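You operate a simulated robot arm through the tools that you are given. There is no shell and no other tool.

The job below is to be done with a simulated two-armed robot. You get a single attempt, and the scene is never put back.

JOB
Stack the box labelled "fuses" from the upper shelf at the end of the long counter on top of the box marked "bolts". Fetch the white switch module and set it on the top of the teal cabinet. Open the red cupboard door, fetch the grey fan base and set it on the shelf of the red cupboard and shut the door again. Put the white parts box from the long counter top on top of the bulb sleeve there. Turn the black fan's knob to 3. Take the small teal bag on the long counter top and put it away on the upper shelf of the low rack. Open the yellow drawer, put the blue cup inside, then shut the drawer. Push the wooden door shut. Take the reel on the top of the black table and put it away on the reel shelf of the wire stand. Take the cap off the glue pot and lay it down on the top of the black table. Press the orange lantern button to switch it up. The order is free. Set down upright: white switch module, white parts box, blue cup.
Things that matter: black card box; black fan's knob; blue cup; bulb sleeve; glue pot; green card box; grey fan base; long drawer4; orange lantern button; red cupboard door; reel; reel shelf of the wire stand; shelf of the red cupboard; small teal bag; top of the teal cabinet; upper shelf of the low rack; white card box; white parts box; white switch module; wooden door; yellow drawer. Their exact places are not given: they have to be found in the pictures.

The check looks at the end state, three seconds after you hand in, the way a careful person would. Anything else that was tipped, shoved, dropped, spilled or broken makes it a failure. A push-on lid holds only when it is set on centred and level and pressed home; a screw cap is set on level and turned clockwise until tight.

ROBOT AND FRAMES
Two 7-joint arms with two-finger parallel grippers on one trunk, on a base that moves. Base frame: it is fixed to the floor where the robot stands at the start and does not move with it; the origin is under the middle of the robot, x ahead of it, y to its left, z up; the surface under the hand at the start is at about z = 820. Lengths are in mm, angles in degrees, forces in N, time in s.
The left shoulder is at the start at [60, 143, 841], the right one opposite. With the tool pointing down near the work surface each hand reaches from about 280 to 700 mm from the robot's upright axis, wherever it stands, measured 20 degrees to its own side. Places, roughly: black card box, green card box, white card box [500, 0, 500]; black fan's knob [1200, -3100, 400]; blue cup (7x7x8 cm) [700, -2700, 900]; bulb sleeve [750, -3500, 750]; glue pot [1250, -7000, 750]; grey fan base (15x15x9 cm) [-500, -5100, 300]; long drawer4 [600, -1800, 700]; orange lantern button [400, -2700, 900]; red cupboard door [400, -3600, 400]; reel (12x12x10 cm) [1000, -7000, 800]; reel shelf of the wire stand [6600, -3500, 400]; shelf of the red cupboard [600, -3600, 400]; small teal bag (13x10x9 cm) [700, -2900, 800]; top of the teal cabinet [-800, -7800, 600]; upper shelf of the low rack [5400, -9000, 300]; white parts box [750, -3750, 750]; white switch module (3x5x4 cm) [-500, -5900, 800]; wooden door [-700, -7200, 800]; yellow drawer [500, -1800, 700]. Payload 1.57 kg a hand.
Tool frame (each hand has its own): the origin (TCP) lies between the finger pads and is the grasp point; the fingertips stand 30 mm ahead of it; z points along the fingers, y is the line along which they close. The gripper opens to 110 mm. The fingers are 24 mm wide and 12 mm thick; the gripper's body (48 by 112 mm) begins 78 mm behind the TCP.
Orientation is that of the tool frame in the base frame, as a unit quaternion [x, y, z, w]. With the fingers straight down and closing along the base's y, the tool's x points along the base's -x, its y along +y and its z along -z.

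CONTROLS
- The arms move only by the tool drive_tool. It takes "left_steps", "right_steps" or both (then of equal length, played together; a hand with none holds still); each is a list of rows, each an object of numbers (a shift or turn left out is 0, a gripper value left out holds the last): "rx", "ry", "rz": the turn, a rotation vector about the tool's x, y, z in units of 4 degrees (1.0 is 4 degrees); "x", "y", "z": the shift along the tool's x, y, z in units of 40 mm (1.0 is 40 mm); "claw": the opening, from 0 (shut) to 1 (fully open). In form: [{"rx": .., "ry": .., "rz": .., "x": .., "y": .., "z": .., "claw": ..}, ...]. A call has 1 to 20 rows; each row shifts and turns the commanded pose from where the row before left it, along the tool's axes as they then stand. A call with a number of a shift or a turn outside -1 to 1 is refused whole. Each row takes 0.2 s and may step no farther than 50 mm and 8.6 degrees from the row before; otherwise, or with a gripper value out of range, the whole call is refused. A pose out of reach is approached as far as the arm can. The call stops where the force on the tool passes 40 N (or 10 N more than at its start, if that is more) or the arm is blocked; 0.2 s more then pass. Each finger travels about 45 mm/s and halts on what it meets, pressing with about 21 N; the grip force reading is that of the motor and also rises with nothing between the fingers. The clock runs only during rows and for 0.2 s after the last one: add rows that do not move to give the fingers time. It gives the time, the measured TCP pose, the force on the tool (base axes), the opening and the grip force at its end, in the units of the frame above (readings bear some noise), with the torque about the TCP (base axes, N m) and any sound that the robot's microphone picked up.
- Cameras (640 x 400 px; columns grow to the right, rows downward): "scene" is now at [39.7, 2, 1441.2]; the picture's right is [0.04, -1.00, 0.00], its down [-0.83, -0.03, -0.55] and it looks along [0.55, 0.02, -0.83] (base axes); focal length 291 px, centre (320, 200). "left" rides on the left gripper at [70, -16, -141] in its tool frame; the picture's right is [0.23, 0.97, 0.00], its down [-0.86, 0.20, -0.48] and it looks along [-0.47, 0.11, 0.88] (tool axes); focal length 222 px, centre (320, 200). "right" rides on the right gripper at [70, 16, -141] in its tool frame; the picture's right is [-0.23, 0.97, 0.00], its down [-0.86, -0.20, -0.48] and it looks along [-0.47, -0.11, 0.88] (tool axes); focal length 222 px, centre (320, 200).
- get_image(camera): a new picture of that camera. The clock stands still meanwhile.
- slide_trunk(by): slides the trunk up (or, below 0, down) by that many mm; the arms and the scene camera ride with it, the base frame stays. It gives what a move gives, with no picture.
- steer(legs): drives the robot by 1 to 6 legs, each [ahead, left, turn to the left] in mm, mm and degrees, along the robot's own axes; the way and the turn of a leg run together, so that a leg with both is an arc; at most 1500 mm and 180 degrees a leg. The arms and the cameras ride along, it lands a little off, and it stops where it bumps. It gives what a move gives.
- aim_head(pan, tilt): turns the head with the scene camera to pan (to the left, within 86 degrees either way) and tilt (down, from -29 to 69), counted from straight ahead of the robot. It gives what a move gives.
- measure_at(camera, pixels): for up to 12 pixels [column, row] of the newest picture of that camera ("zoom" is the newest enlarged one), the place [x, y, z] in the base frame of the surface seen there, good to about 2 mm. The clock stands still meanwhile.
- inspect(camera, box): a new picture of the part [left, top, right, bottom] of that camera's present view, enlarged. The clock stands still meanwhile.
- close_job(): hands the job in; it is judged then, once.

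Unless the task says otherwise, let go and move clear before handing in.

The tools are called by a JSON object that holds its "name" and its "arguments". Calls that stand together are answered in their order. drive_tool: Moves the arms, as the interface text tells. Its arguments: {"type":"object","properties":{"left_steps":{"type":"array"},"right_steps":{"type":"array"}},"required":[]} The other tools are called the same way: slide_trunk (by) moves the trunk up or down; steer (legs) drives the base; aim_head (pan, tilt) turns the head that bears the scene camera; get_image (camera) takes a picture; measure_at (camera, pixels) gives the place of the surface under pixels of a picture; inspect (camera, box) takes an enlarged picture of a part of a camera's view; close_job () hands the job in.

At the start:

```text
time_s: 0.0
left_tool_pos: [277.7, 157.4, 620.3]
left_orientation: [0.0, 1.0, 0.0, 0.0]
left_contact_force: [-0.4, 0.4, -0.2]
left_ft_torque: [-0.03, 0.02, 0.04]
left_gripper_width: 109.9
left_finger_force: 0.0
right_tool_pos: [473.2, -151.6, 999.5]
right_orientation: [0.0, 1.0, 0.0, 0.0]
right_contact_force: [0.0, 0.2, -0.6]
right_ft_torque: [0.0, -0.02, 0.02]
right_gripper_width: 110.1
right_finger_force: 0.0
trunk travel left (down, up): [-440.0, 150.0]
robot x, y, heading: [-0.7, -1.3, 0.2]
head pan, tilt (commanded): [2.3, 56.3]
```

scene: 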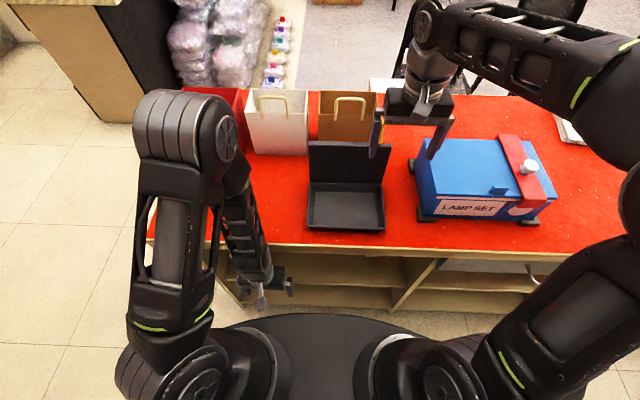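
right: 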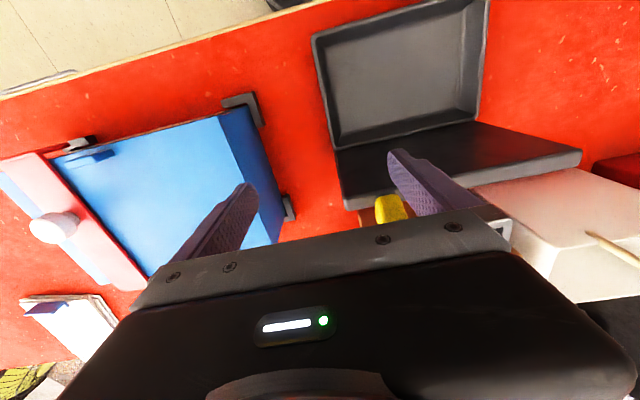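
left: 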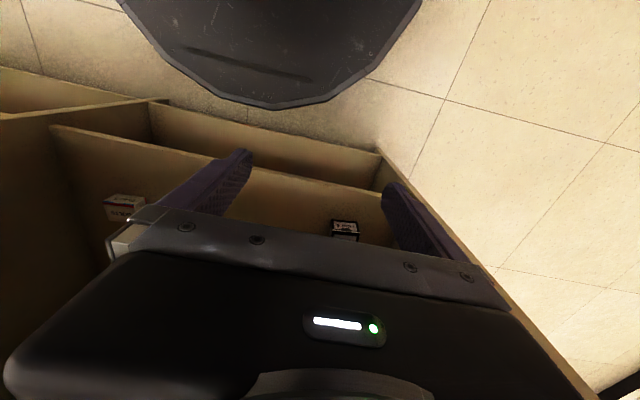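

The first pictures show a red counter in front of me with a shelf below it (small card boxes near left-camera pixels (125,207) and (345,230)). I'll look closer at these boxes first.

{"name": "inspect", "arguments": {"camera": "left", "box": [60, 150, 420, 260]}}

{"name": "measure_at", "arguments": {"camera": "left", "pixels": [[125, 207], [345, 228], [345, 236], [200, 150], [300, 170], [100, 110], [380, 170], [300, 130], [60, 130]]}}

{"name": "get_image", "arguments": {"camera": "scene"}}

```text
1.78 times, centred on (240, 205) of left
```

zoom: 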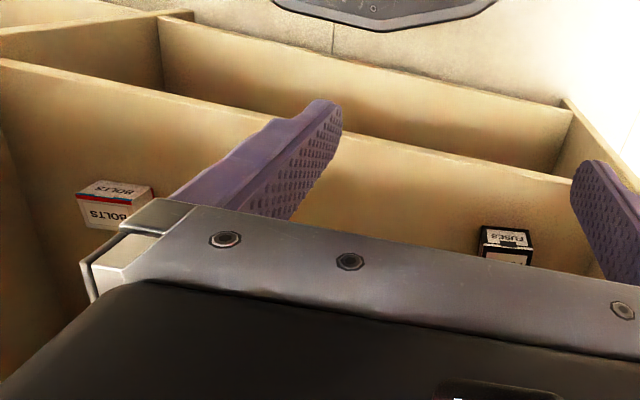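

```text
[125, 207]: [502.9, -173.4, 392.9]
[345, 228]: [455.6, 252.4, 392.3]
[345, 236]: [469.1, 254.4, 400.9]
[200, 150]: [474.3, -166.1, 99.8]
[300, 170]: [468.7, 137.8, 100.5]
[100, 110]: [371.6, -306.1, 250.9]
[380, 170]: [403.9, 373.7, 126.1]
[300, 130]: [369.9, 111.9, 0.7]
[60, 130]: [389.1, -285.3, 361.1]
```

```text
taken
```

scene: 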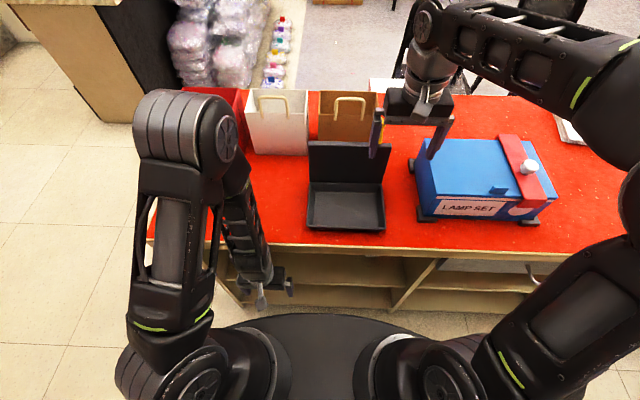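

The zoom shows the white "BOLTS" box (zoom (115,200)) and the black "FUSES" box (zoom (505,245)) on a shelf at about z 350–400. I'll look around with the head to get the layout before moving.

{"name": "aim_head", "arguments": {"pan": -80, "tilt": 20}}

{"name": "get_image", "arguments": {"camera": "scene"}}

{"name": "aim_head", "arguments": {"pan": -30, "tilt": 15}}

{"name": "get_image", "arguments": {"camera": "scene"}}

{"name": "aim_head", "arguments": {"pan": 30, "tilt": 15}}

{"name": "get_image", "arguments": {"camera": "scene"}}

{"name": "aim_head", "arguments": {"pan": 85, "tilt": 25}}

{"name": "get_image", "arguments": {"camera": "scene"}}

```text
time_s: 1.6
left_tool_pos: [277.7, 157.9, 619.6]
left_orientation: [0.0, 1.0, 0.0, 0.0]
left_contact_force: [-0.4, 0.4, -0.1]
left_ft_torque: [0.03, -0.02, -0.02]
left_gripper_width: 109.8
left_finger_force: 0.1
right_tool_pos: [472.4, -151.7, 1000.1]
right_orientation: [0.0, 1.0, 0.0, 0.0]
right_contact_force: [-0.1, 0.6, 0.0]
right_ft_torque: [0.01, -0.03, 0.01]
right_gripper_width: 109.8
right_finger_force: 0.0
trunk travel left (down, up): [-440.0, 150.0]
robot x, y, heading: [1.1, -0.6, -0.1]
head pan, tilt (commanded): [-80.0, 20.0]
```

```text
taken
```

scene: 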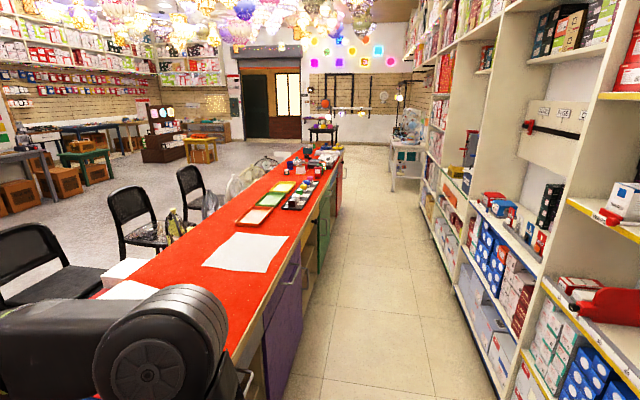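

```text
time_s: 2.7
left_tool_pos: [277.8, 157.4, 620.1]
left_orientation: [0.0, 1.0, 0.0, 0.001]
left_contact_force: [0.0, 0.9, -0.3]
left_ft_torque: [0.03, -0.01, 0.0]
left_gripper_width: 109.8
left_finger_force: 0.1
right_tool_pos: [472.0, -152.1, 999.7]
right_orientation: [0.0, 1.0, -0.001, 0.0]
right_contact_force: [-0.1, -0.2, 0.0]
right_ft_torque: [-0.03, -0.03, 0.03]
right_gripper_width: 110.0
right_finger_force: 0.1
trunk travel left (down, up): [-440.0, 150.0]
robot x, y, heading: [-0.8, 0.7, 0.2]
head pan, tilt (commanded): [-30.0, 15.0]
```

```text
taken
```

scene: 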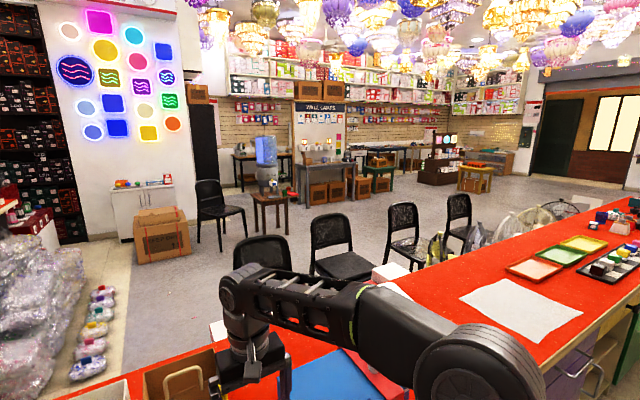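

```text
time_s: 4.0
left_tool_pos: [278.6, 157.0, 620.9]
left_orientation: [0.0, 1.0, 0.0, 0.0]
left_contact_force: [0.5, -0.1, 0.8]
left_ft_torque: [-0.01, 0.02, -0.01]
left_gripper_width: 110.1
left_finger_force: 0.0
right_tool_pos: [472.8, -150.9, 999.3]
right_orientation: [0.001, 1.0, 0.0, 0.0]
right_contact_force: [0.2, -0.7, 0.0]
right_ft_torque: [-0.01, 0.01, 0.0]
right_gripper_width: 110.0
right_finger_force: 0.1
trunk travel left (down, up): [-440.0, 150.0]
robot x, y, heading: [-3.7, -0.2, 0.1]
head pan, tilt (commanded): [30.0, 15.0]
```

```text
taken
```

scene: 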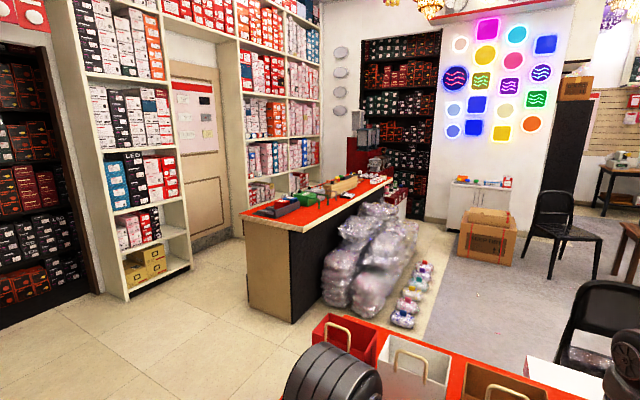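

```text
time_s: 5.3
left_tool_pos: [277.9, 157.4, 620.2]
left_orientation: [0.0, 1.0, 0.0, 0.0]
left_contact_force: [0.3, -0.2, -0.4]
left_ft_torque: [0.03, 0.03, 0.01]
left_gripper_width: 110.0
left_finger_force: 0.0
right_tool_pos: [472.1, -152.6, 999.2]
right_orientation: [0.0, 1.0, 0.0, 0.001]
right_contact_force: [-0.5, -0.2, 0.7]
right_ft_torque: [-0.01, 0.01, -0.03]
right_gripper_width: 110.0
right_finger_force: 0.0
trunk travel left (down, up): [-440.0, 150.0]
robot x, y, heading: [0.9, -0.8, -0.0]
head pan, tilt (commanded): [85.0, 25.0]
```

```text
taken
```

scene: 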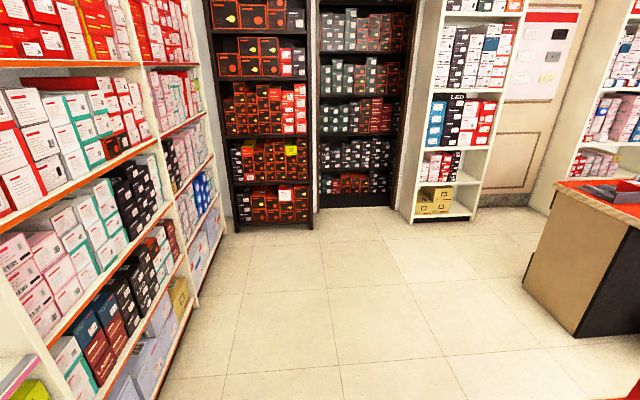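

The counter runs away along -y, with a wall of shelves on the other side of the aisle. I'll measure the aisle width, then look into the counter's end shelf.

{"name": "aim_head", "arguments": {"pan": -80, "tilt": 30}}

{"name": "get_image", "arguments": {"camera": "scene"}}

{"name": "measure_at", "arguments": {"camera": "scene", "pixels": [[400, 200], [420, 120], [300, 330], [320, 200], [500, 330], [480, 260], [450, 210], [430, 150], [330, 130], [345, 100]]}}

```text
time_s: 7.8
left_tool_pos: [278.1, 157.2, 620.5]
left_orientation: [-0.001, 1.0, 0.0, 0.0]
left_contact_force: [0.1, 0.5, -0.1]
left_ft_torque: [0.0, 0.01, 0.01]
left_gripper_width: 109.9
left_finger_force: 0.1
right_tool_pos: [472.2, -151.3, 999.3]
right_orientation: [-0.001, 1.0, -0.001, 0.0]
right_contact_force: [-1.1, -0.4, -0.5]
right_ft_torque: [0.02, 0.03, 0.01]
right_gripper_width: 110.0
right_finger_force: 0.0
trunk travel left (down, up): [-440.0, 150.0]
robot x, y, heading: [0.3, 2.2, -0.1]
head pan, tilt (commanded): [-80.0, 30.0]
```

```text
taken
```

scene: 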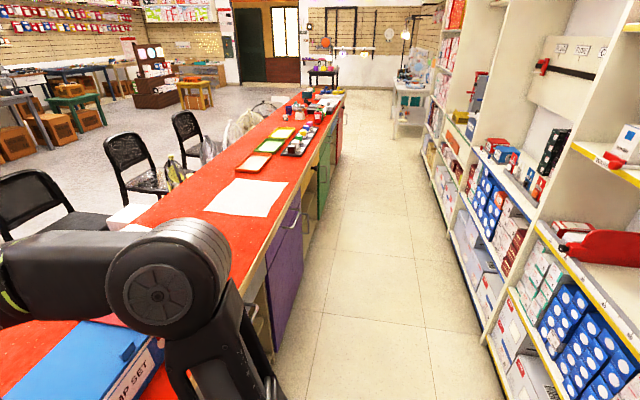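

```text
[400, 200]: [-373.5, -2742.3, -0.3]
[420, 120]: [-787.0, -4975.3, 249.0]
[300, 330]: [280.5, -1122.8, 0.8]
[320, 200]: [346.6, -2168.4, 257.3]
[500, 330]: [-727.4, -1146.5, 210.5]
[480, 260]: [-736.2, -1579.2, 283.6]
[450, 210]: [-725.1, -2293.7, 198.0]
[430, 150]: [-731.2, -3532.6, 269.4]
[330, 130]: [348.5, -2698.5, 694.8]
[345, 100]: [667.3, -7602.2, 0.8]
```

The aisle spans from x≈-720 (shelves) to x≈345 (counter front). I'll back up 280 mm and then look at the end shelf from there.

{"name": "steer", "arguments": {"legs": [[-280, 0, 0]]}}

{"name": "aim_head", "arguments": {"pan": 0, "tilt": 50}}

{"name": "get_image", "arguments": {"camera": "scene"}}

{"name": "get_image", "arguments": {"camera": "left"}}

```text
time_s: 9.8
left_tool_pos: [-4.5, 157.0, 619.7]
left_orientation: [-0.001, 1.0, 0.001, 0.0]
left_contact_force: [0.2, -0.6, 0.0]
left_ft_torque: [0.01, 0.01, 0.02]
left_gripper_width: 110.2
left_finger_force: 0.0
right_tool_pos: [189.6, -150.4, 1000.2]
right_orientation: [-0.001, 1.0, 0.0, 0.0]
right_contact_force: [-0.5, 0.1, 0.6]
right_ft_torque: [0.02, -0.04, -0.02]
right_gripper_width: 109.7
right_finger_force: 0.0
trunk travel left (down, up): [-440.0, 150.0]
robot x, y, heading: [-285.3, 0.5, 0.3]
head pan, tilt (commanded): [-80.0, 30.0]
```

```text
time_s: 11.3
left_tool_pos: [-3.8, 158.1, 620.6]
left_orientation: [0.0, 1.0, 0.0, -0.001]
left_contact_force: [0.1, -0.1, -0.2]
left_ft_torque: [0.01, -0.01, 0.04]
left_gripper_width: 109.8
left_finger_force: 0.0
right_tool_pos: [191.1, -151.9, 999.5]
right_orientation: [-0.001, 1.0, -0.001, 0.001]
right_contact_force: [0.0, -0.6, 0.2]
right_ft_torque: [-0.04, -0.02, 0.01]
right_gripper_width: 110.2
right_finger_force: 0.0
trunk travel left (down, up): [-440.0, 150.0]
robot x, y, heading: [-281.3, -0.8, -0.1]
head pan, tilt (commanded): [0.0, 50.0]
```

```text
taken
```

scene: 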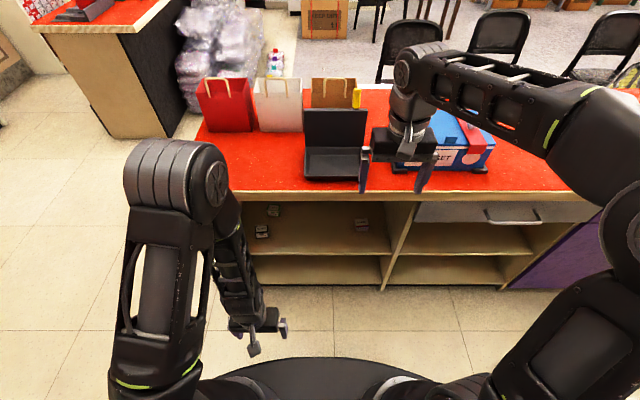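

```text
taken
```

left: 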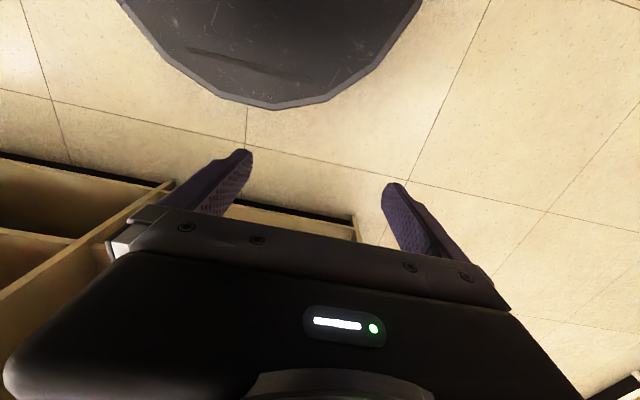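

I see the end shelf with three small boxes at (273,210), (262,232) and (360,224). I'll lower the trunk by 300 and zoom in.

{"name": "slide_trunk", "arguments": {"by": -300}}

{"name": "aim_head", "arguments": {"pan": 0, "tilt": 40}}

{"name": "get_image", "arguments": {"camera": "scene"}}

```text
time_s: 14.3
left_tool_pos: [-2.6, 157.1, 320.7]
left_orientation: [-0.001, 1.0, 0.0, -0.001]
left_contact_force: [-0.5, -0.2, 0.1]
left_ft_torque: [-0.01, 0.04, 0.0]
left_gripper_width: 110.0
left_finger_force: 0.0
right_tool_pos: [189.8, -150.7, 700.1]
right_orientation: [-0.001, 1.0, 0.0, 0.0]
right_contact_force: [0.6, 0.1, 0.4]
right_ft_torque: [0.05, 0.0, 0.01]
right_gripper_width: 110.1
right_finger_force: 0.1
trunk travel left (down, up): [-140.0, 450.0]
robot x, y, heading: [-284.9, -1.7, 0.1]
head pan, tilt (commanded): [0.0, 50.0]
```

```text
time_s: 15.0
left_tool_pos: [-5.2, 157.1, 319.1]
left_orientation: [-0.001, 1.0, 0.0, -0.001]
left_contact_force: [0.4, 0.4, -0.4]
left_ft_torque: [0.0, 0.01, 0.01]
left_gripper_width: 109.9
left_finger_force: 0.0
right_tool_pos: [191.1, -150.6, 700.1]
right_orientation: [-0.001, 1.0, 0.0, -0.001]
right_contact_force: [-0.1, 0.6, 0.8]
right_ft_torque: [-0.03, 0.01, -0.05]
right_gripper_width: 110.0
right_finger_force: 0.0
trunk travel left (down, up): [-140.0, 450.0]
robot x, y, heading: [-285.9, -3.5, 0.2]
head pan, tilt (commanded): [0.0, 40.0]
```

```text
taken
```

scene: 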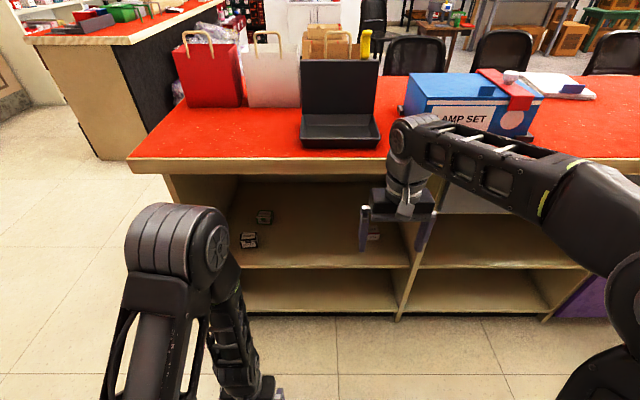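

{"name": "inspect", "arguments": {"camera": "scene", "box": [220, 180, 420, 305]}}

{"name": "measure_at", "arguments": {"camera": "zoom", "pixels": [[70, 185], [100, 183], [85, 210], [135, 108], [160, 106], [145, 128], [490, 180], [497, 190], [300, 250], [300, 285], [300, 60], [300, 20]]}}

```text
3.20 times, centred on (320, 242) of scene
```

zoom: 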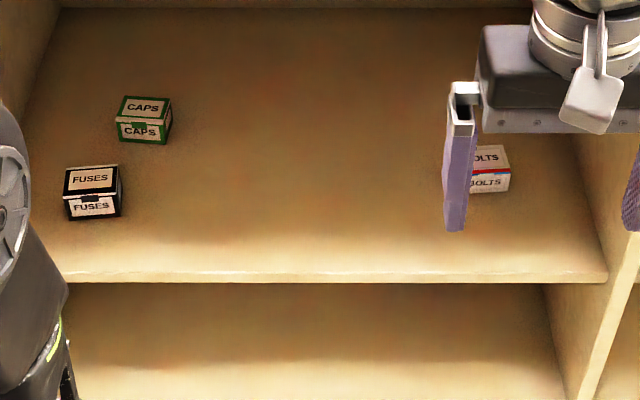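

```text
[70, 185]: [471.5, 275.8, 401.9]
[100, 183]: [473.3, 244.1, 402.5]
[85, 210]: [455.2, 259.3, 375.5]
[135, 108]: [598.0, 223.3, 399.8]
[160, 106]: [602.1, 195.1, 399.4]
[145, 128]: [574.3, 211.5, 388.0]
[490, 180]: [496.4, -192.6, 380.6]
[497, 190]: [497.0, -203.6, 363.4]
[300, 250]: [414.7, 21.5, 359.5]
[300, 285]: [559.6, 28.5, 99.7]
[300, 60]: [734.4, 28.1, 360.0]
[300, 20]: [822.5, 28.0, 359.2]
```

The zoom shows FUSES (black) at about [472,260,402 top], CAPS (green) at [600,210], BOLTS (white) near [497,-200]; the shelf is at z=360. I'll bring the left hand forward, tilt it 50° toward the shelf opening, and move the right hand away to the right a bit.

{"name": "drive_tool", "arguments": {"left_steps": [{"x": -0.8, "y": 0.4, "z": -0.7}, {"x": -0.8, "y": 0.4, "z": -0.7}, {"x": -0.8, "y": 0.4, "z": -0.7}, {"x": -0.8, "y": 0.4, "z": -0.7}, {"x": -0.8, "y": 0.4, "z": -0.7}, {"x": -0.8, "y": 0.4, "z": -0.7}, {"ry": -1}, {"ry": -1}, {"ry": -1}, {"ry": -1}, {"ry": -1}, {"ry": -1}, {"ry": -1}, {"ry": -1}, {"ry": -1}, {"ry": -1}, {"ry": -1}, {"ry": -1}]}}

{"name": "get_image", "arguments": {"camera": "left"}}

{"name": "get_image", "arguments": {"camera": "scene"}}

```text
time_s: 18.8
left_tool_pos: [201.8, 257.7, 485.6]
left_orientation: [-0.001, 0.914, 0.0, 0.407]
left_contact_force: [1.3, 0.0, 0.1]
left_ft_torque: [-0.01, 0.01, -0.05]
left_gripper_width: 110.0
left_finger_force: 0.2
left hand out of reach, approached as far as the arm can: row 17, 18
right_tool_pos: [189.7, -151.5, 700.1]
right_orientation: [-0.001, 1.0, 0.0, 0.0]
right_contact_force: [-0.6, -0.1, 0.1]
right_ft_torque: [0.0, -0.03, 0.02]
right_gripper_width: 109.9
right_finger_force: 0.1
trunk travel left (down, up): [-140.0, 450.0]
robot x, y, heading: [-282.2, 0.3, 0.2]
head pan, tilt (commanded): [0.0, 40.0]
```

```text
taken
```

left: 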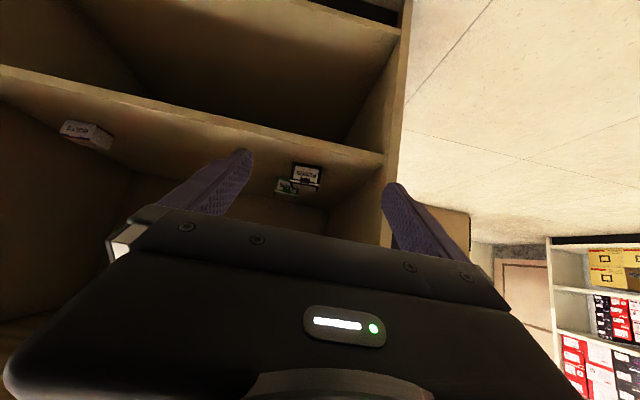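

```text
taken
```

scene: 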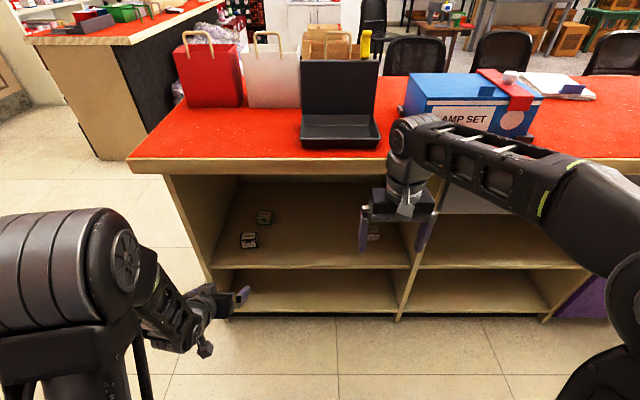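

The left hand reached the 48° tilt and FUSES/CAPS are visible in the left picture near (307,178) and (286,186). I'll zoom in and measure them, along with the shelf's side walls and ceiling.

{"name": "inspect", "arguments": {"camera": "scene", "box": [230, 200, 280, 260]}}

{"name": "measure_at", "arguments": {"camera": "scene", "pixels": [[240, 237], [257, 236], [258, 246], [242, 247], [200, 210], [215, 210], [190, 180], [300, 170], [300, 185], [400, 290], [225, 225], [300, 268]]}}

{"name": "measure_at", "arguments": {"camera": "left", "pixels": [[296, 162], [320, 166], [319, 185], [293, 182], [350, 180], [90, 130], [70, 128], [105, 145], [400, 160], [60, 160]]}}

```text
6.67 times, centred on (255, 230) of scene
```

zoom: 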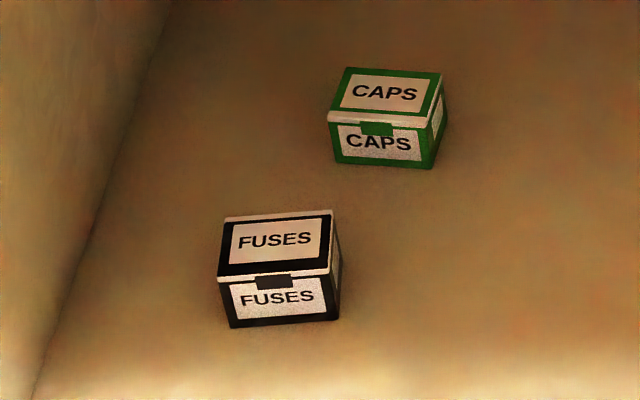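

```text
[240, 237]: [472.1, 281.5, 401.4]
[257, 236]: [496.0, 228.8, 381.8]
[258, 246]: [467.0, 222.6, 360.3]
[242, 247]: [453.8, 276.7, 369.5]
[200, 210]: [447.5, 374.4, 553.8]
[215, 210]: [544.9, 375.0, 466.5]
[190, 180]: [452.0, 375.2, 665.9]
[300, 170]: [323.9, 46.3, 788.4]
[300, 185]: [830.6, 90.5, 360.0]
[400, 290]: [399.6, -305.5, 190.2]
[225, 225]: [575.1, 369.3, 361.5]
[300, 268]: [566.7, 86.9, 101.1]
```

```text
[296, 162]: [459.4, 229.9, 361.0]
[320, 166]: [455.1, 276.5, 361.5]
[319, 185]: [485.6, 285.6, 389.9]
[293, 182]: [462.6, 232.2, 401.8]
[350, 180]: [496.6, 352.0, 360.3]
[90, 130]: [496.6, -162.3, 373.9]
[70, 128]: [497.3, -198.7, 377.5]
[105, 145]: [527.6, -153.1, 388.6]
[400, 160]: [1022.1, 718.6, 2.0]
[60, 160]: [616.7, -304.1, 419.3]
```

{"name": "measure_at", "arguments": {"camera": "zoom", "pixels": [[228, 222], [328, 213], [220, 272], [326, 270], [236, 322], [332, 315], [338, 250], [275, 240]]}}

{"name": "inspect", "arguments": {"camera": "left", "box": [50, 110, 130, 170]}}

{"name": "inspect", "arguments": {"camera": "left", "box": [270, 150, 340, 200]}}

```text
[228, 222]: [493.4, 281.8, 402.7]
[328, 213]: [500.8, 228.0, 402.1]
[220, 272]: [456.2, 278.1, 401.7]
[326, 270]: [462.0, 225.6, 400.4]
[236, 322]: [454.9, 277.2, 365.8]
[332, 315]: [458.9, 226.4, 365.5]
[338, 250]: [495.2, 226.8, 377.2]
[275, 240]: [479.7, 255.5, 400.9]
```

```text
6.67 times, centred on (90, 140) of left
```

zoom: 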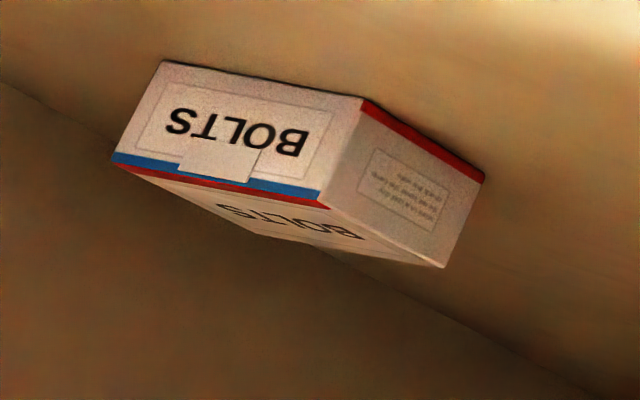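

```text
8.00 times, centred on (305, 175) of left
```

zoom: 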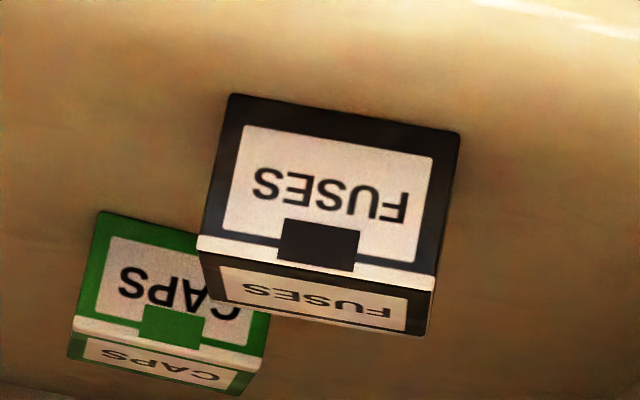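

{"name": "inspect", "arguments": {"camera": "left", "box": [50, 110, 130, 170]}}

{"name": "measure_at", "arguments": {"camera": "zoom", "pixels": [[168, 68], [356, 103], [366, 105], [479, 181], [438, 260], [326, 190], [316, 188], [120, 152], [310, 235], [330, 238]]}}

```text
6.67 times, centred on (90, 140) of left
```

zoom: 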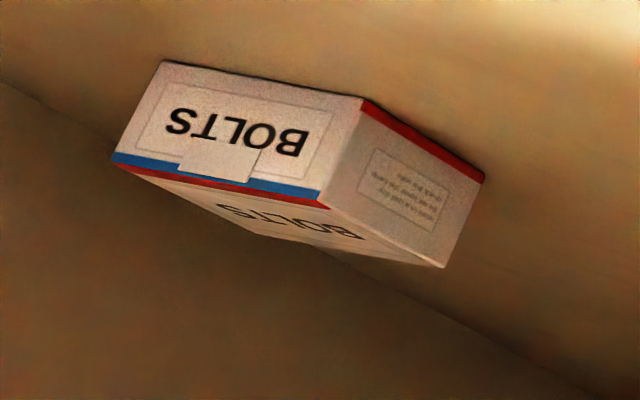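

```text
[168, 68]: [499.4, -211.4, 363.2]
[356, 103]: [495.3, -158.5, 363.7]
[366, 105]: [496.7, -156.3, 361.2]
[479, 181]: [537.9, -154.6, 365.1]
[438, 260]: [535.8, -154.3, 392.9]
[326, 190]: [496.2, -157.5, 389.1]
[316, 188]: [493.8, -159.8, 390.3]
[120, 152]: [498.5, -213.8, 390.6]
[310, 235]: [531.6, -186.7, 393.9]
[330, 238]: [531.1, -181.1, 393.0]
```

Fuses box: centre ≈(478,254), 54 wide, yaw ≈+5°, z 360–402. Bolts box: centre ≈(519,-184), top z≈394. I'll move the left hand to a pre-grasp in front of the fuses box.

{"name": "drive_tool", "arguments": {"left_steps": [{"x": -0.55, "z": 0.83}, {"x": -0.55, "z": 0.83}, {"x": -0.55, "z": 0.83}, {"x": -0.55, "z": 0.83}, {"x": -0.55, "z": 0.83, "rx": -0.46, "rz": -0.42}, {"rx": -0.46, "rz": -0.42}]}}

{"name": "get_image", "arguments": {"camera": "left"}}

{"name": "get_image", "arguments": {"camera": "scene"}}

```text
time_s: 20.2
left_tool_pos: [398.7, 258.8, 455.8]
left_orientation: [-0.041, 0.913, 0.018, 0.406]
left_contact_force: [0.2, 0.6, -0.3]
left_ft_torque: [0.03, 0.0, -0.03]
left_gripper_width: 110.2
left_finger_force: 0.1
right_tool_pos: [191.0, -151.1, 699.8]
right_orientation: [-0.001, 1.0, 0.0, 0.0]
right_contact_force: [-0.7, -0.4, -0.5]
right_ft_torque: [-0.01, 0.0, 0.0]
right_gripper_width: 110.1
right_finger_force: 0.0
trunk travel left (down, up): [-140.0, 450.0]
robot x, y, heading: [-281.9, -0.3, -0.1]
head pan, tilt (commanded): [0.0, 40.0]
```

```text
taken
```

left: 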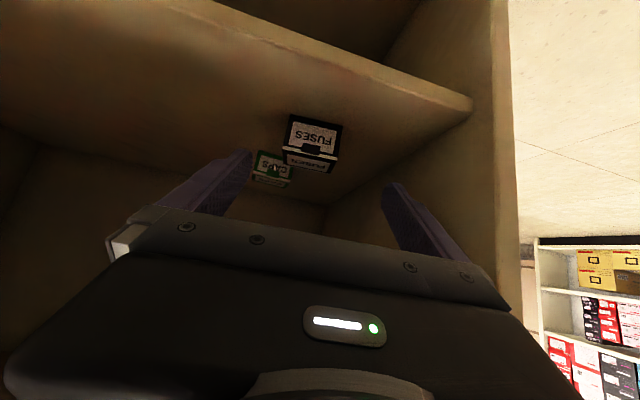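

```text
taken
```

scene: 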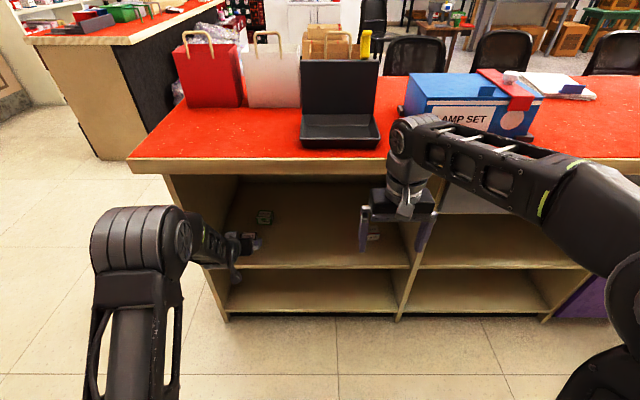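

The hand is aligned (tool y ≈ box width axis). I'll advance 96 mm along the fingers onto the fuses box and close.

{"name": "drive_tool", "arguments": {"left_steps": [{"y": -0.3, "z": 0.6}, {"z": 0.9}, {"z": 0.9}, {"x": -0.04}]}}

{"name": "get_image", "arguments": {"camera": "left"}}

{"name": "inspect", "arguments": {"camera": "scene", "box": [180, 190, 300, 290]}}

```text
time_s: 21.2
left_tool_pos: [472.7, 253.7, 393.6]
left_orientation: [-0.041, 0.912, 0.019, 0.407]
left_contact_force: [-0.6, 0.2, 0.1]
left_ft_torque: [-0.04, 0.01, -0.02]
left_gripper_width: 109.9
left_finger_force: 0.1
right_tool_pos: [190.8, -151.5, 700.4]
right_orientation: [-0.001, 1.0, 0.0, 0.0]
right_contact_force: [1.0, 0.4, 0.1]
right_ft_torque: [-0.01, 0.02, -0.02]
right_gripper_width: 110.2
right_finger_force: 0.0
trunk travel left (down, up): [-140.0, 450.0]
robot x, y, heading: [-285.0, 0.2, -0.1]
head pan, tilt (commanded): [0.0, 40.0]
```

```text
taken
```

left: 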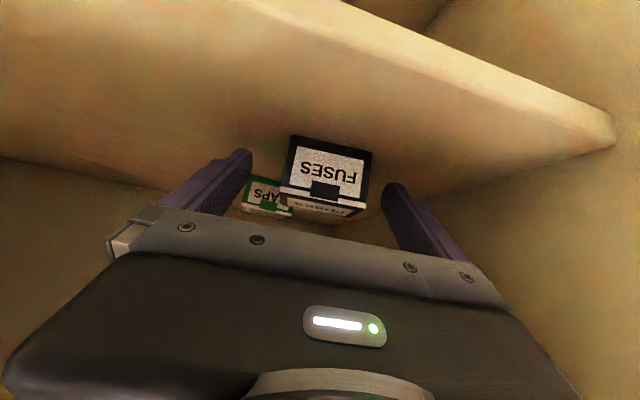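

```text
4.00 times, centred on (240, 240) of scene
```

zoom: 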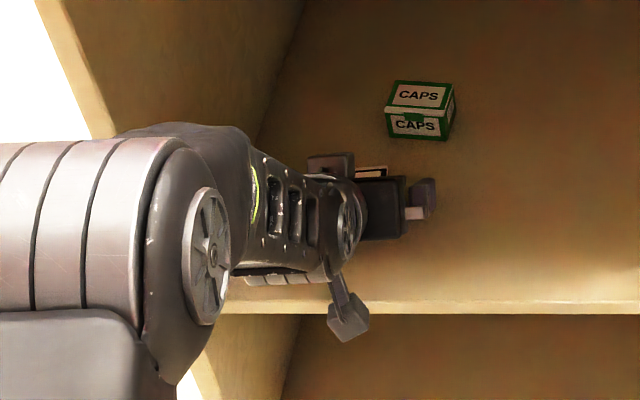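

The box is between the fingers (left picture (328,175)). Closing now.

{"name": "drive_tool", "arguments": {"left_steps": [{"claw": 0}, {"claw": 0}, {"claw": 0}, {"claw": 0}, {"claw": 0}, {"claw": 0}]}}

{"name": "get_image", "arguments": {"camera": "left"}}

```text
time_s: 22.6
left_tool_pos: [472.9, 254.2, 393.6]
left_orientation: [-0.042, 0.913, 0.019, 0.406]
left_contact_force: [-0.6, 0.2, 0.6]
left_ft_torque: [0.03, 0.01, -0.02]
left_gripper_width: 58.0
left_finger_force: 21.1
right_tool_pos: [190.5, -151.5, 699.3]
right_orientation: [-0.001, 1.0, 0.0, 0.0]
right_contact_force: [0.3, 0.7, -0.1]
right_ft_torque: [0.0, -0.01, 0.0]
right_gripper_width: 109.9
right_finger_force: 0.0
trunk travel left (down, up): [-140.0, 450.0]
robot x, y, heading: [-279.1, 2.7, 0.1]
head pan, tilt (commanded): [0.0, 40.0]
```

```text
taken
```

left: 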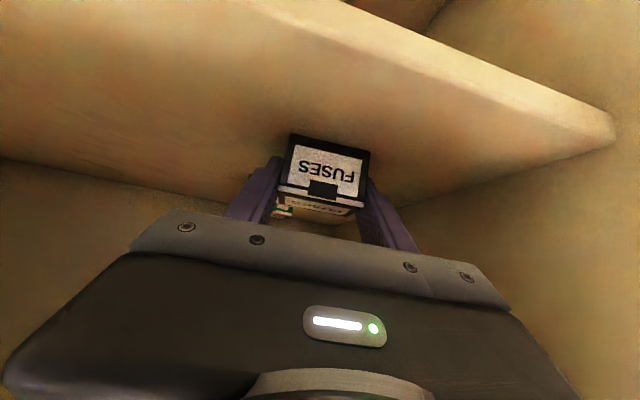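

The fuses box is gripped (58 mm, 21 N). I'll lift it 80 mm and pull it out of the shelf.

{"name": "drive_tool", "arguments": {"left_steps": [{"x": -0.37, "z": -0.33}, {"x": -0.74, "z": -0.67}, {"x": -0.74, "z": -0.67}, {"x": 0.667, "z": -0.743}, {"x": 0.667, "z": -0.743}, {"x": 0.667, "z": -0.743}, {"x": 0.667, "z": -0.743}, {"x": 0.667, "z": -0.743}]}}

{"name": "get_image", "arguments": {"camera": "left"}}

{"name": "get_image", "arguments": {"camera": "scene"}}

```text
time_s: 24.4
left_tool_pos: [271.7, 234.4, 494.9]
left_orientation: [-0.04, 0.913, 0.018, 0.406]
left_contact_force: [0.0, 0.1, -0.3]
left_ft_torque: [-0.02, 0.04, 0.02]
left_gripper_width: 57.5
left_finger_force: 20.7
right_tool_pos: [189.9, -151.0, 699.8]
right_orientation: [-0.001, 1.0, 0.0, 0.0]
right_contact_force: [0.3, 0.2, 0.6]
right_ft_torque: [-0.01, 0.02, 0.01]
right_gripper_width: 109.7
right_finger_force: 0.1
trunk travel left (down, up): [-140.0, 450.0]
robot x, y, heading: [-279.7, -3.6, 0.3]
head pan, tilt (commanded): [0.0, 40.0]
```

```text
taken
```

left: 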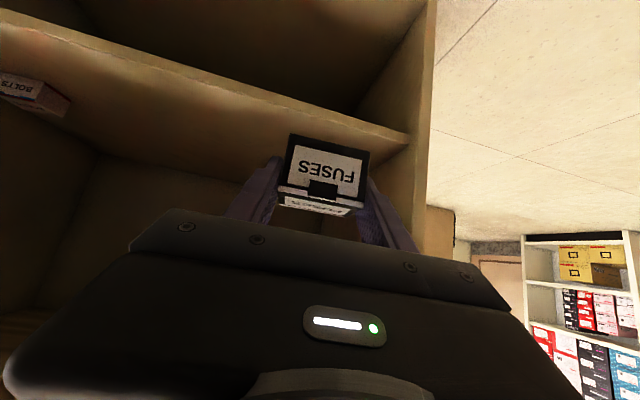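

```text
taken
```

scene: 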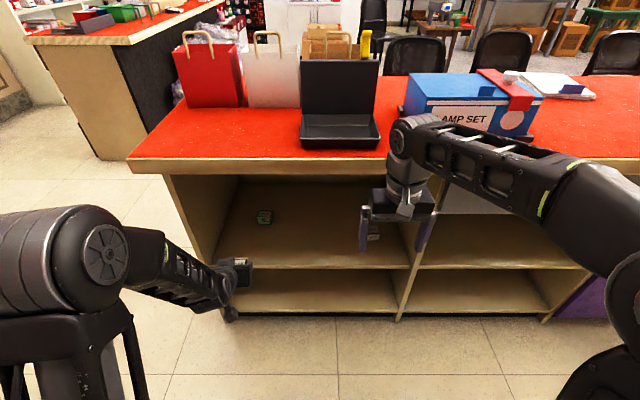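

The box is held and clear. Now drive sideways 418 mm to the right so the left hand faces the bolts box.

{"name": "steer", "arguments": {"legs": [[0, -418, 0]]}}

{"name": "get_image", "arguments": {"camera": "left"}}

{"name": "get_image", "arguments": {"camera": "scene"}}

```text
time_s: 27.0
left_tool_pos: [273.8, -188.0, 494.1]
left_orientation: [-0.04, 0.913, 0.017, 0.406]
left_contact_force: [-0.3, 0.3, -0.3]
left_ft_torque: [-0.02, -0.03, -0.01]
left_gripper_width: 57.4
left_finger_force: 20.7
right_tool_pos: [190.5, -573.3, 700.2]
right_orientation: [0.0, 1.0, -0.001, 0.0]
right_contact_force: [-0.5, 0.7, 0.5]
right_ft_torque: [-0.02, 0.05, 0.03]
right_gripper_width: 110.1
right_finger_force: 0.0
trunk travel left (down, up): [-140.0, 450.0]
robot x, y, heading: [-283.4, -423.9, 0.0]
head pan, tilt (commanded): [0.0, 40.0]
```

```text
taken
```

left: 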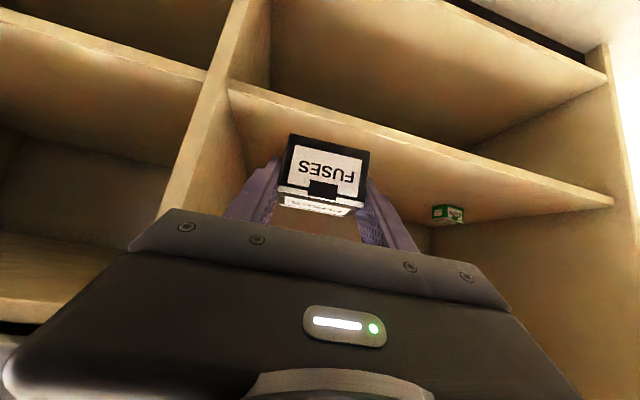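

```text
taken
```

scene: 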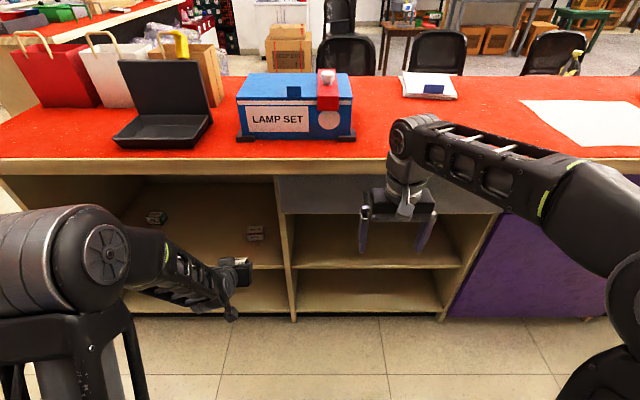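

Now the bolts box is visible at (254,232) in the scene view. I'll zoom in and remeasure both boxes.

{"name": "inspect", "arguments": {"camera": "scene", "box": [215, 210, 285, 280]}}

{"name": "measure_at", "arguments": {"camera": "scene", "pixels": [[284, 230], [280, 190], [247, 230], [260, 229]]}}

```text
5.71 times, centred on (250, 245) of scene
```

zoom: 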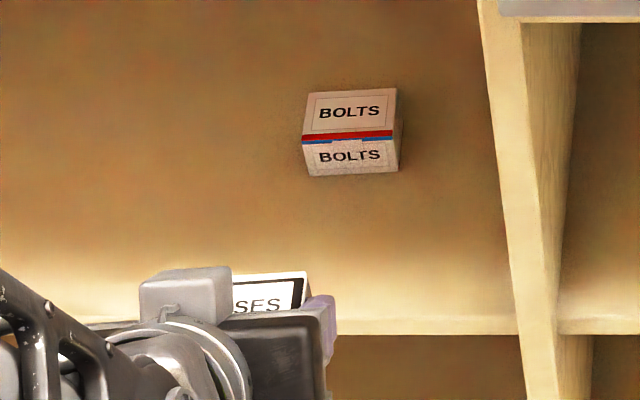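

```text
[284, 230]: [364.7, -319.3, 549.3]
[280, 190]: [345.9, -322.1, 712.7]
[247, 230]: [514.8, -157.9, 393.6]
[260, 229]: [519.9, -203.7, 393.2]
```

{"name": "measure_at", "arguments": {"camera": "zoom", "pixels": [[310, 96], [392, 91], [304, 134], [392, 131], [350, 112], [309, 170], [395, 167], [236, 282], [302, 276], [240, 305], [295, 302]]}}

```text
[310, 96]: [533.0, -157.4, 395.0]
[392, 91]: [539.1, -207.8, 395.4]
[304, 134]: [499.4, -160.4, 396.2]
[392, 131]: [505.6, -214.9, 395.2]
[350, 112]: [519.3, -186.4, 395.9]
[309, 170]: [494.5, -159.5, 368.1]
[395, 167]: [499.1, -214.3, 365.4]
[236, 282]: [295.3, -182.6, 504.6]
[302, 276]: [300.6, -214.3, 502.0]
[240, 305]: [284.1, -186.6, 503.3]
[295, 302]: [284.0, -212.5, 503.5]
```

Bolts top is z≈395.5, centre (518,-185); the held box top is z≈503.5 so its bottom is ~33 below the TCP. I'll move in above the bolts box at TCP z≈465.

{"name": "drive_tool", "arguments": {"left_steps": [{"x": -0.495, "y": -0.065, "z": 0.704}, {"x": -0.495, "y": -0.065, "z": 0.704}, {"x": -0.495, "y": -0.065, "z": 0.704}, {"x": -0.495, "y": -0.065, "z": 0.704}, {"x": -0.495, "y": -0.065, "z": 0.704}, {"x": -0.495, "y": -0.065, "z": 0.704}, {"x": -0.495, "y": -0.065, "z": 0.704}]}}

{"name": "inspect", "arguments": {"camera": "scene", "box": [200, 180, 300, 270]}}

{"name": "get_image", "arguments": {"camera": "left"}}

```text
time_s: 28.6
left_tool_pos: [514.2, -184.1, 466.3]
left_orientation: [-0.04, 0.913, 0.017, 0.405]
left_contact_force: [0.6, -0.9, -0.8]
left_ft_torque: [0.0, 0.04, 0.03]
left_gripper_width: 57.5
left_finger_force: 21.4
right_tool_pos: [190.4, -572.7, 699.5]
right_orientation: [-0.001, 1.0, 0.001, 0.0]
right_contact_force: [-0.1, 0.3, -0.4]
right_ft_torque: [-0.02, -0.04, 0.01]
right_gripper_width: 109.9
right_finger_force: 0.0
trunk travel left (down, up): [-140.0, 450.0]
robot x, y, heading: [-282.4, -418.6, 0.1]
head pan, tilt (commanded): [0.0, 40.0]
```

```text
4.44 times, centred on (250, 225) of scene
```

zoom: 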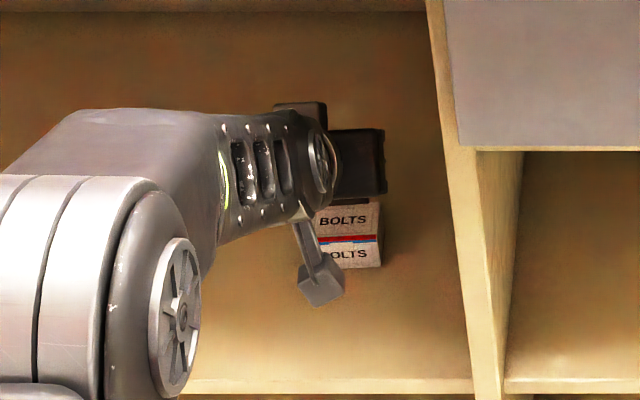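

```text
taken
```

left: 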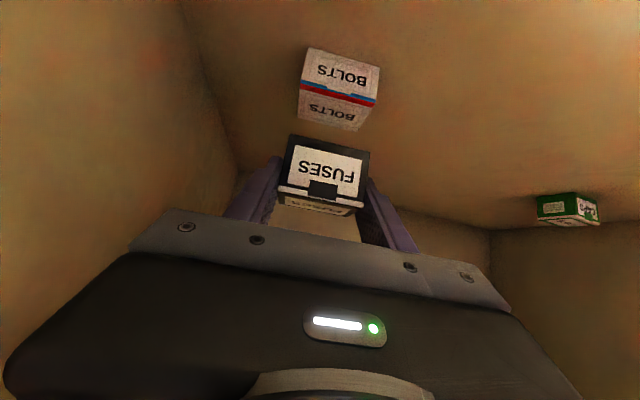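

Well aligned. Lower ~34 mm, then check the gap.

{"name": "drive_tool", "arguments": {"left_steps": [{"x": 0.31, "z": 0.28}, {"x": 0.31, "z": 0.28}, {}]}}

{"name": "inspect", "arguments": {"camera": "left", "box": [240, 60, 420, 240]}}

{"name": "measure_at", "arguments": {"camera": "zoom", "pixels": [[240, 80], [330, 90], [220, 130], [320, 145], [230, 165], [330, 180], [225, 210], [320, 230]]}}

```text
time_s: 29.4
left_tool_pos: [514.2, -184.9, 432.6]
left_orientation: [-0.039, 0.913, 0.017, 0.407]
left_contact_force: [0.2, -0.8, -0.8]
left_ft_torque: [0.01, 0.0, 0.0]
left_gripper_width: 57.5
left_finger_force: 21.0
right_tool_pos: [190.7, -574.3, 700.5]
right_orientation: [0.0, 1.0, -0.001, 0.0]
right_contact_force: [0.2, 0.1, 0.7]
right_ft_torque: [0.04, 0.0, -0.01]
right_gripper_width: 110.2
right_finger_force: 0.1
trunk travel left (down, up): [-140.0, 450.0]
robot x, y, heading: [-282.8, -422.9, -0.0]
head pan, tilt (commanded): [0.0, 40.0]
```

```text
2.22 times, centred on (330, 150) of left
```

zoom: 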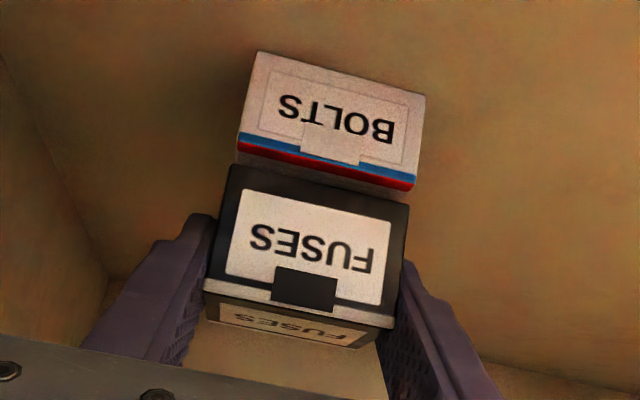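

```text
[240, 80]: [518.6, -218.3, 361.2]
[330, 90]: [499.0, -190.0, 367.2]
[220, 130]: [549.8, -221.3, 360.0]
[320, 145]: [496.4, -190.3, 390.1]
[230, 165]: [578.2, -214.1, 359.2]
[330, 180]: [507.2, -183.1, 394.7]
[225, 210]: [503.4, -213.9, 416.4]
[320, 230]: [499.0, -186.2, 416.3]
```

The fuses box is directly over bolts with a few mm gap. Lower gently 4 mm, check force, then release.

{"name": "drive_tool", "arguments": {"left_steps": [{"x": 0.056, "z": 0.05}, {"x": 0.019, "z": 0.017}, {}]}}

```text
time_s: 30.2
left_tool_pos: [513.9, -185.1, 428.7]
left_orientation: [-0.039, 0.913, 0.017, 0.406]
left_contact_force: [0.2, 0.8, -1.2]
left_ft_torque: [-0.03, 0.02, -0.01]
left_gripper_width: 57.6
left_finger_force: 21.0
right_tool_pos: [190.3, -574.1, 699.4]
right_orientation: [0.001, 1.0, 0.0, 0.0]
right_contact_force: [-0.5, 0.7, -0.1]
right_ft_torque: [0.0, -0.01, 0.04]
right_gripper_width: 110.1
right_finger_force: 0.2
trunk travel left (down, up): [-140.0, 450.0]
robot x, y, heading: [-282.9, -421.4, -0.0]
head pan, tilt (commanded): [0.0, 40.0]
```

{"name": "drive_tool", "arguments": {"left_steps": [{"x": 0.019, "z": 0.017}, {"x": 0.01, "z": 0.008}, {}]}}

{"name": "inspect", "arguments": {"camera": "left", "box": [240, 60, 420, 240]}}

```text
time_s: 31.0
left_tool_pos: [513.1, -185.2, 427.6]
left_orientation: [-0.04, 0.912, 0.017, 0.407]
left_contact_force: [0.0, 1.0, 2.7]
left_ft_torque: [0.05, 0.02, 0.06]
left_gripper_width: 57.4
left_finger_force: 20.7
right_tool_pos: [190.5, -574.3, 699.2]
right_orientation: [0.0, 1.0, 0.0, 0.0]
right_contact_force: [0.2, 0.2, 0.0]
right_ft_torque: [-0.03, 0.01, 0.04]
right_gripper_width: 110.0
right_finger_force: 0.0
trunk travel left (down, up): [-140.0, 450.0]
robot x, y, heading: [-280.1, -421.8, 0.2]
head pan, tilt (commanded): [0.0, 40.0]
```

```text
2.22 times, centred on (330, 150) of left
```

zoom: 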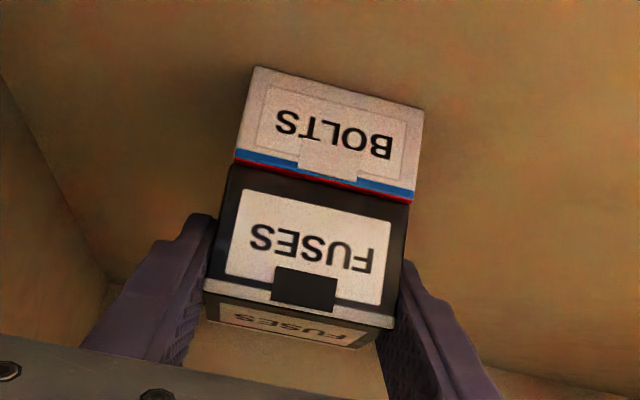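

Contact (2.7 N up). Release and retract along the fingers.

{"name": "drive_tool", "arguments": {"left_steps": [{"claw": 0.6}, {"claw": 0.7}, {"claw": 0.8}, {"claw": 0.9}, {"claw": 0.9}, {"z": -0.5}, {"z": -0.9}, {"z": -0.9}, {"z": -0.9}]}}

{"name": "get_image", "arguments": {"camera": "left"}}

{"name": "inspect", "arguments": {"camera": "scene", "box": [200, 180, 300, 270]}}

```text
time_s: 33.0
left_tool_pos: [419.1, -194.2, 511.5]
left_orientation: [-0.039, 0.913, 0.017, 0.406]
left_contact_force: [0.0, 0.8, -1.0]
left_ft_torque: [0.0, -0.05, -0.05]
left_gripper_width: 98.9
left_finger_force: 0.0
right_tool_pos: [191.3, -573.3, 700.2]
right_orientation: [0.0, 1.0, 0.0, 0.0]
right_contact_force: [0.0, 0.5, -0.8]
right_ft_torque: [-0.01, 0.03, -0.01]
right_gripper_width: 110.3
right_finger_force: 0.1
trunk travel left (down, up): [-140.0, 450.0]
robot x, y, heading: [-283.4, -421.3, 0.2]
head pan, tilt (commanded): [0.0, 40.0]
```

```text
taken
```

left: 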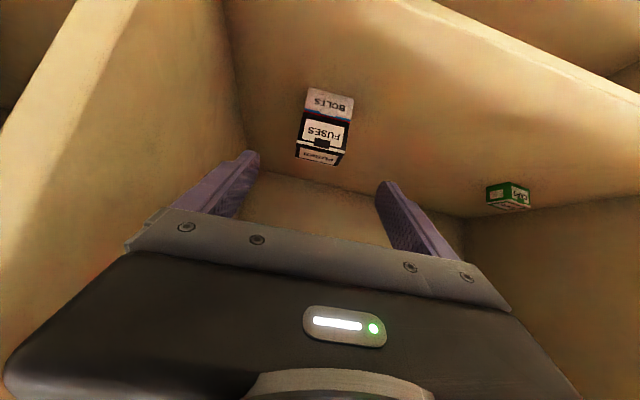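

```text
4.44 times, centred on (250, 225) of scene
```

zoom: 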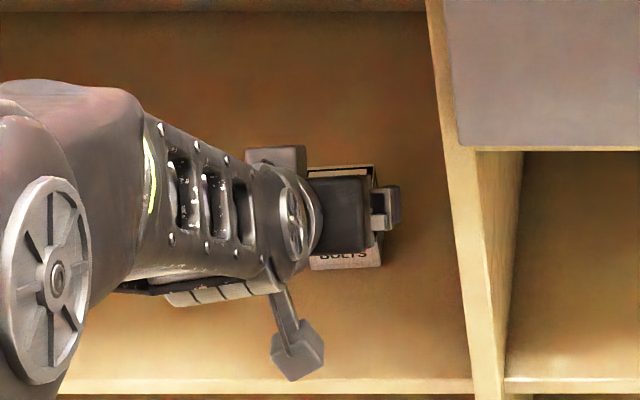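

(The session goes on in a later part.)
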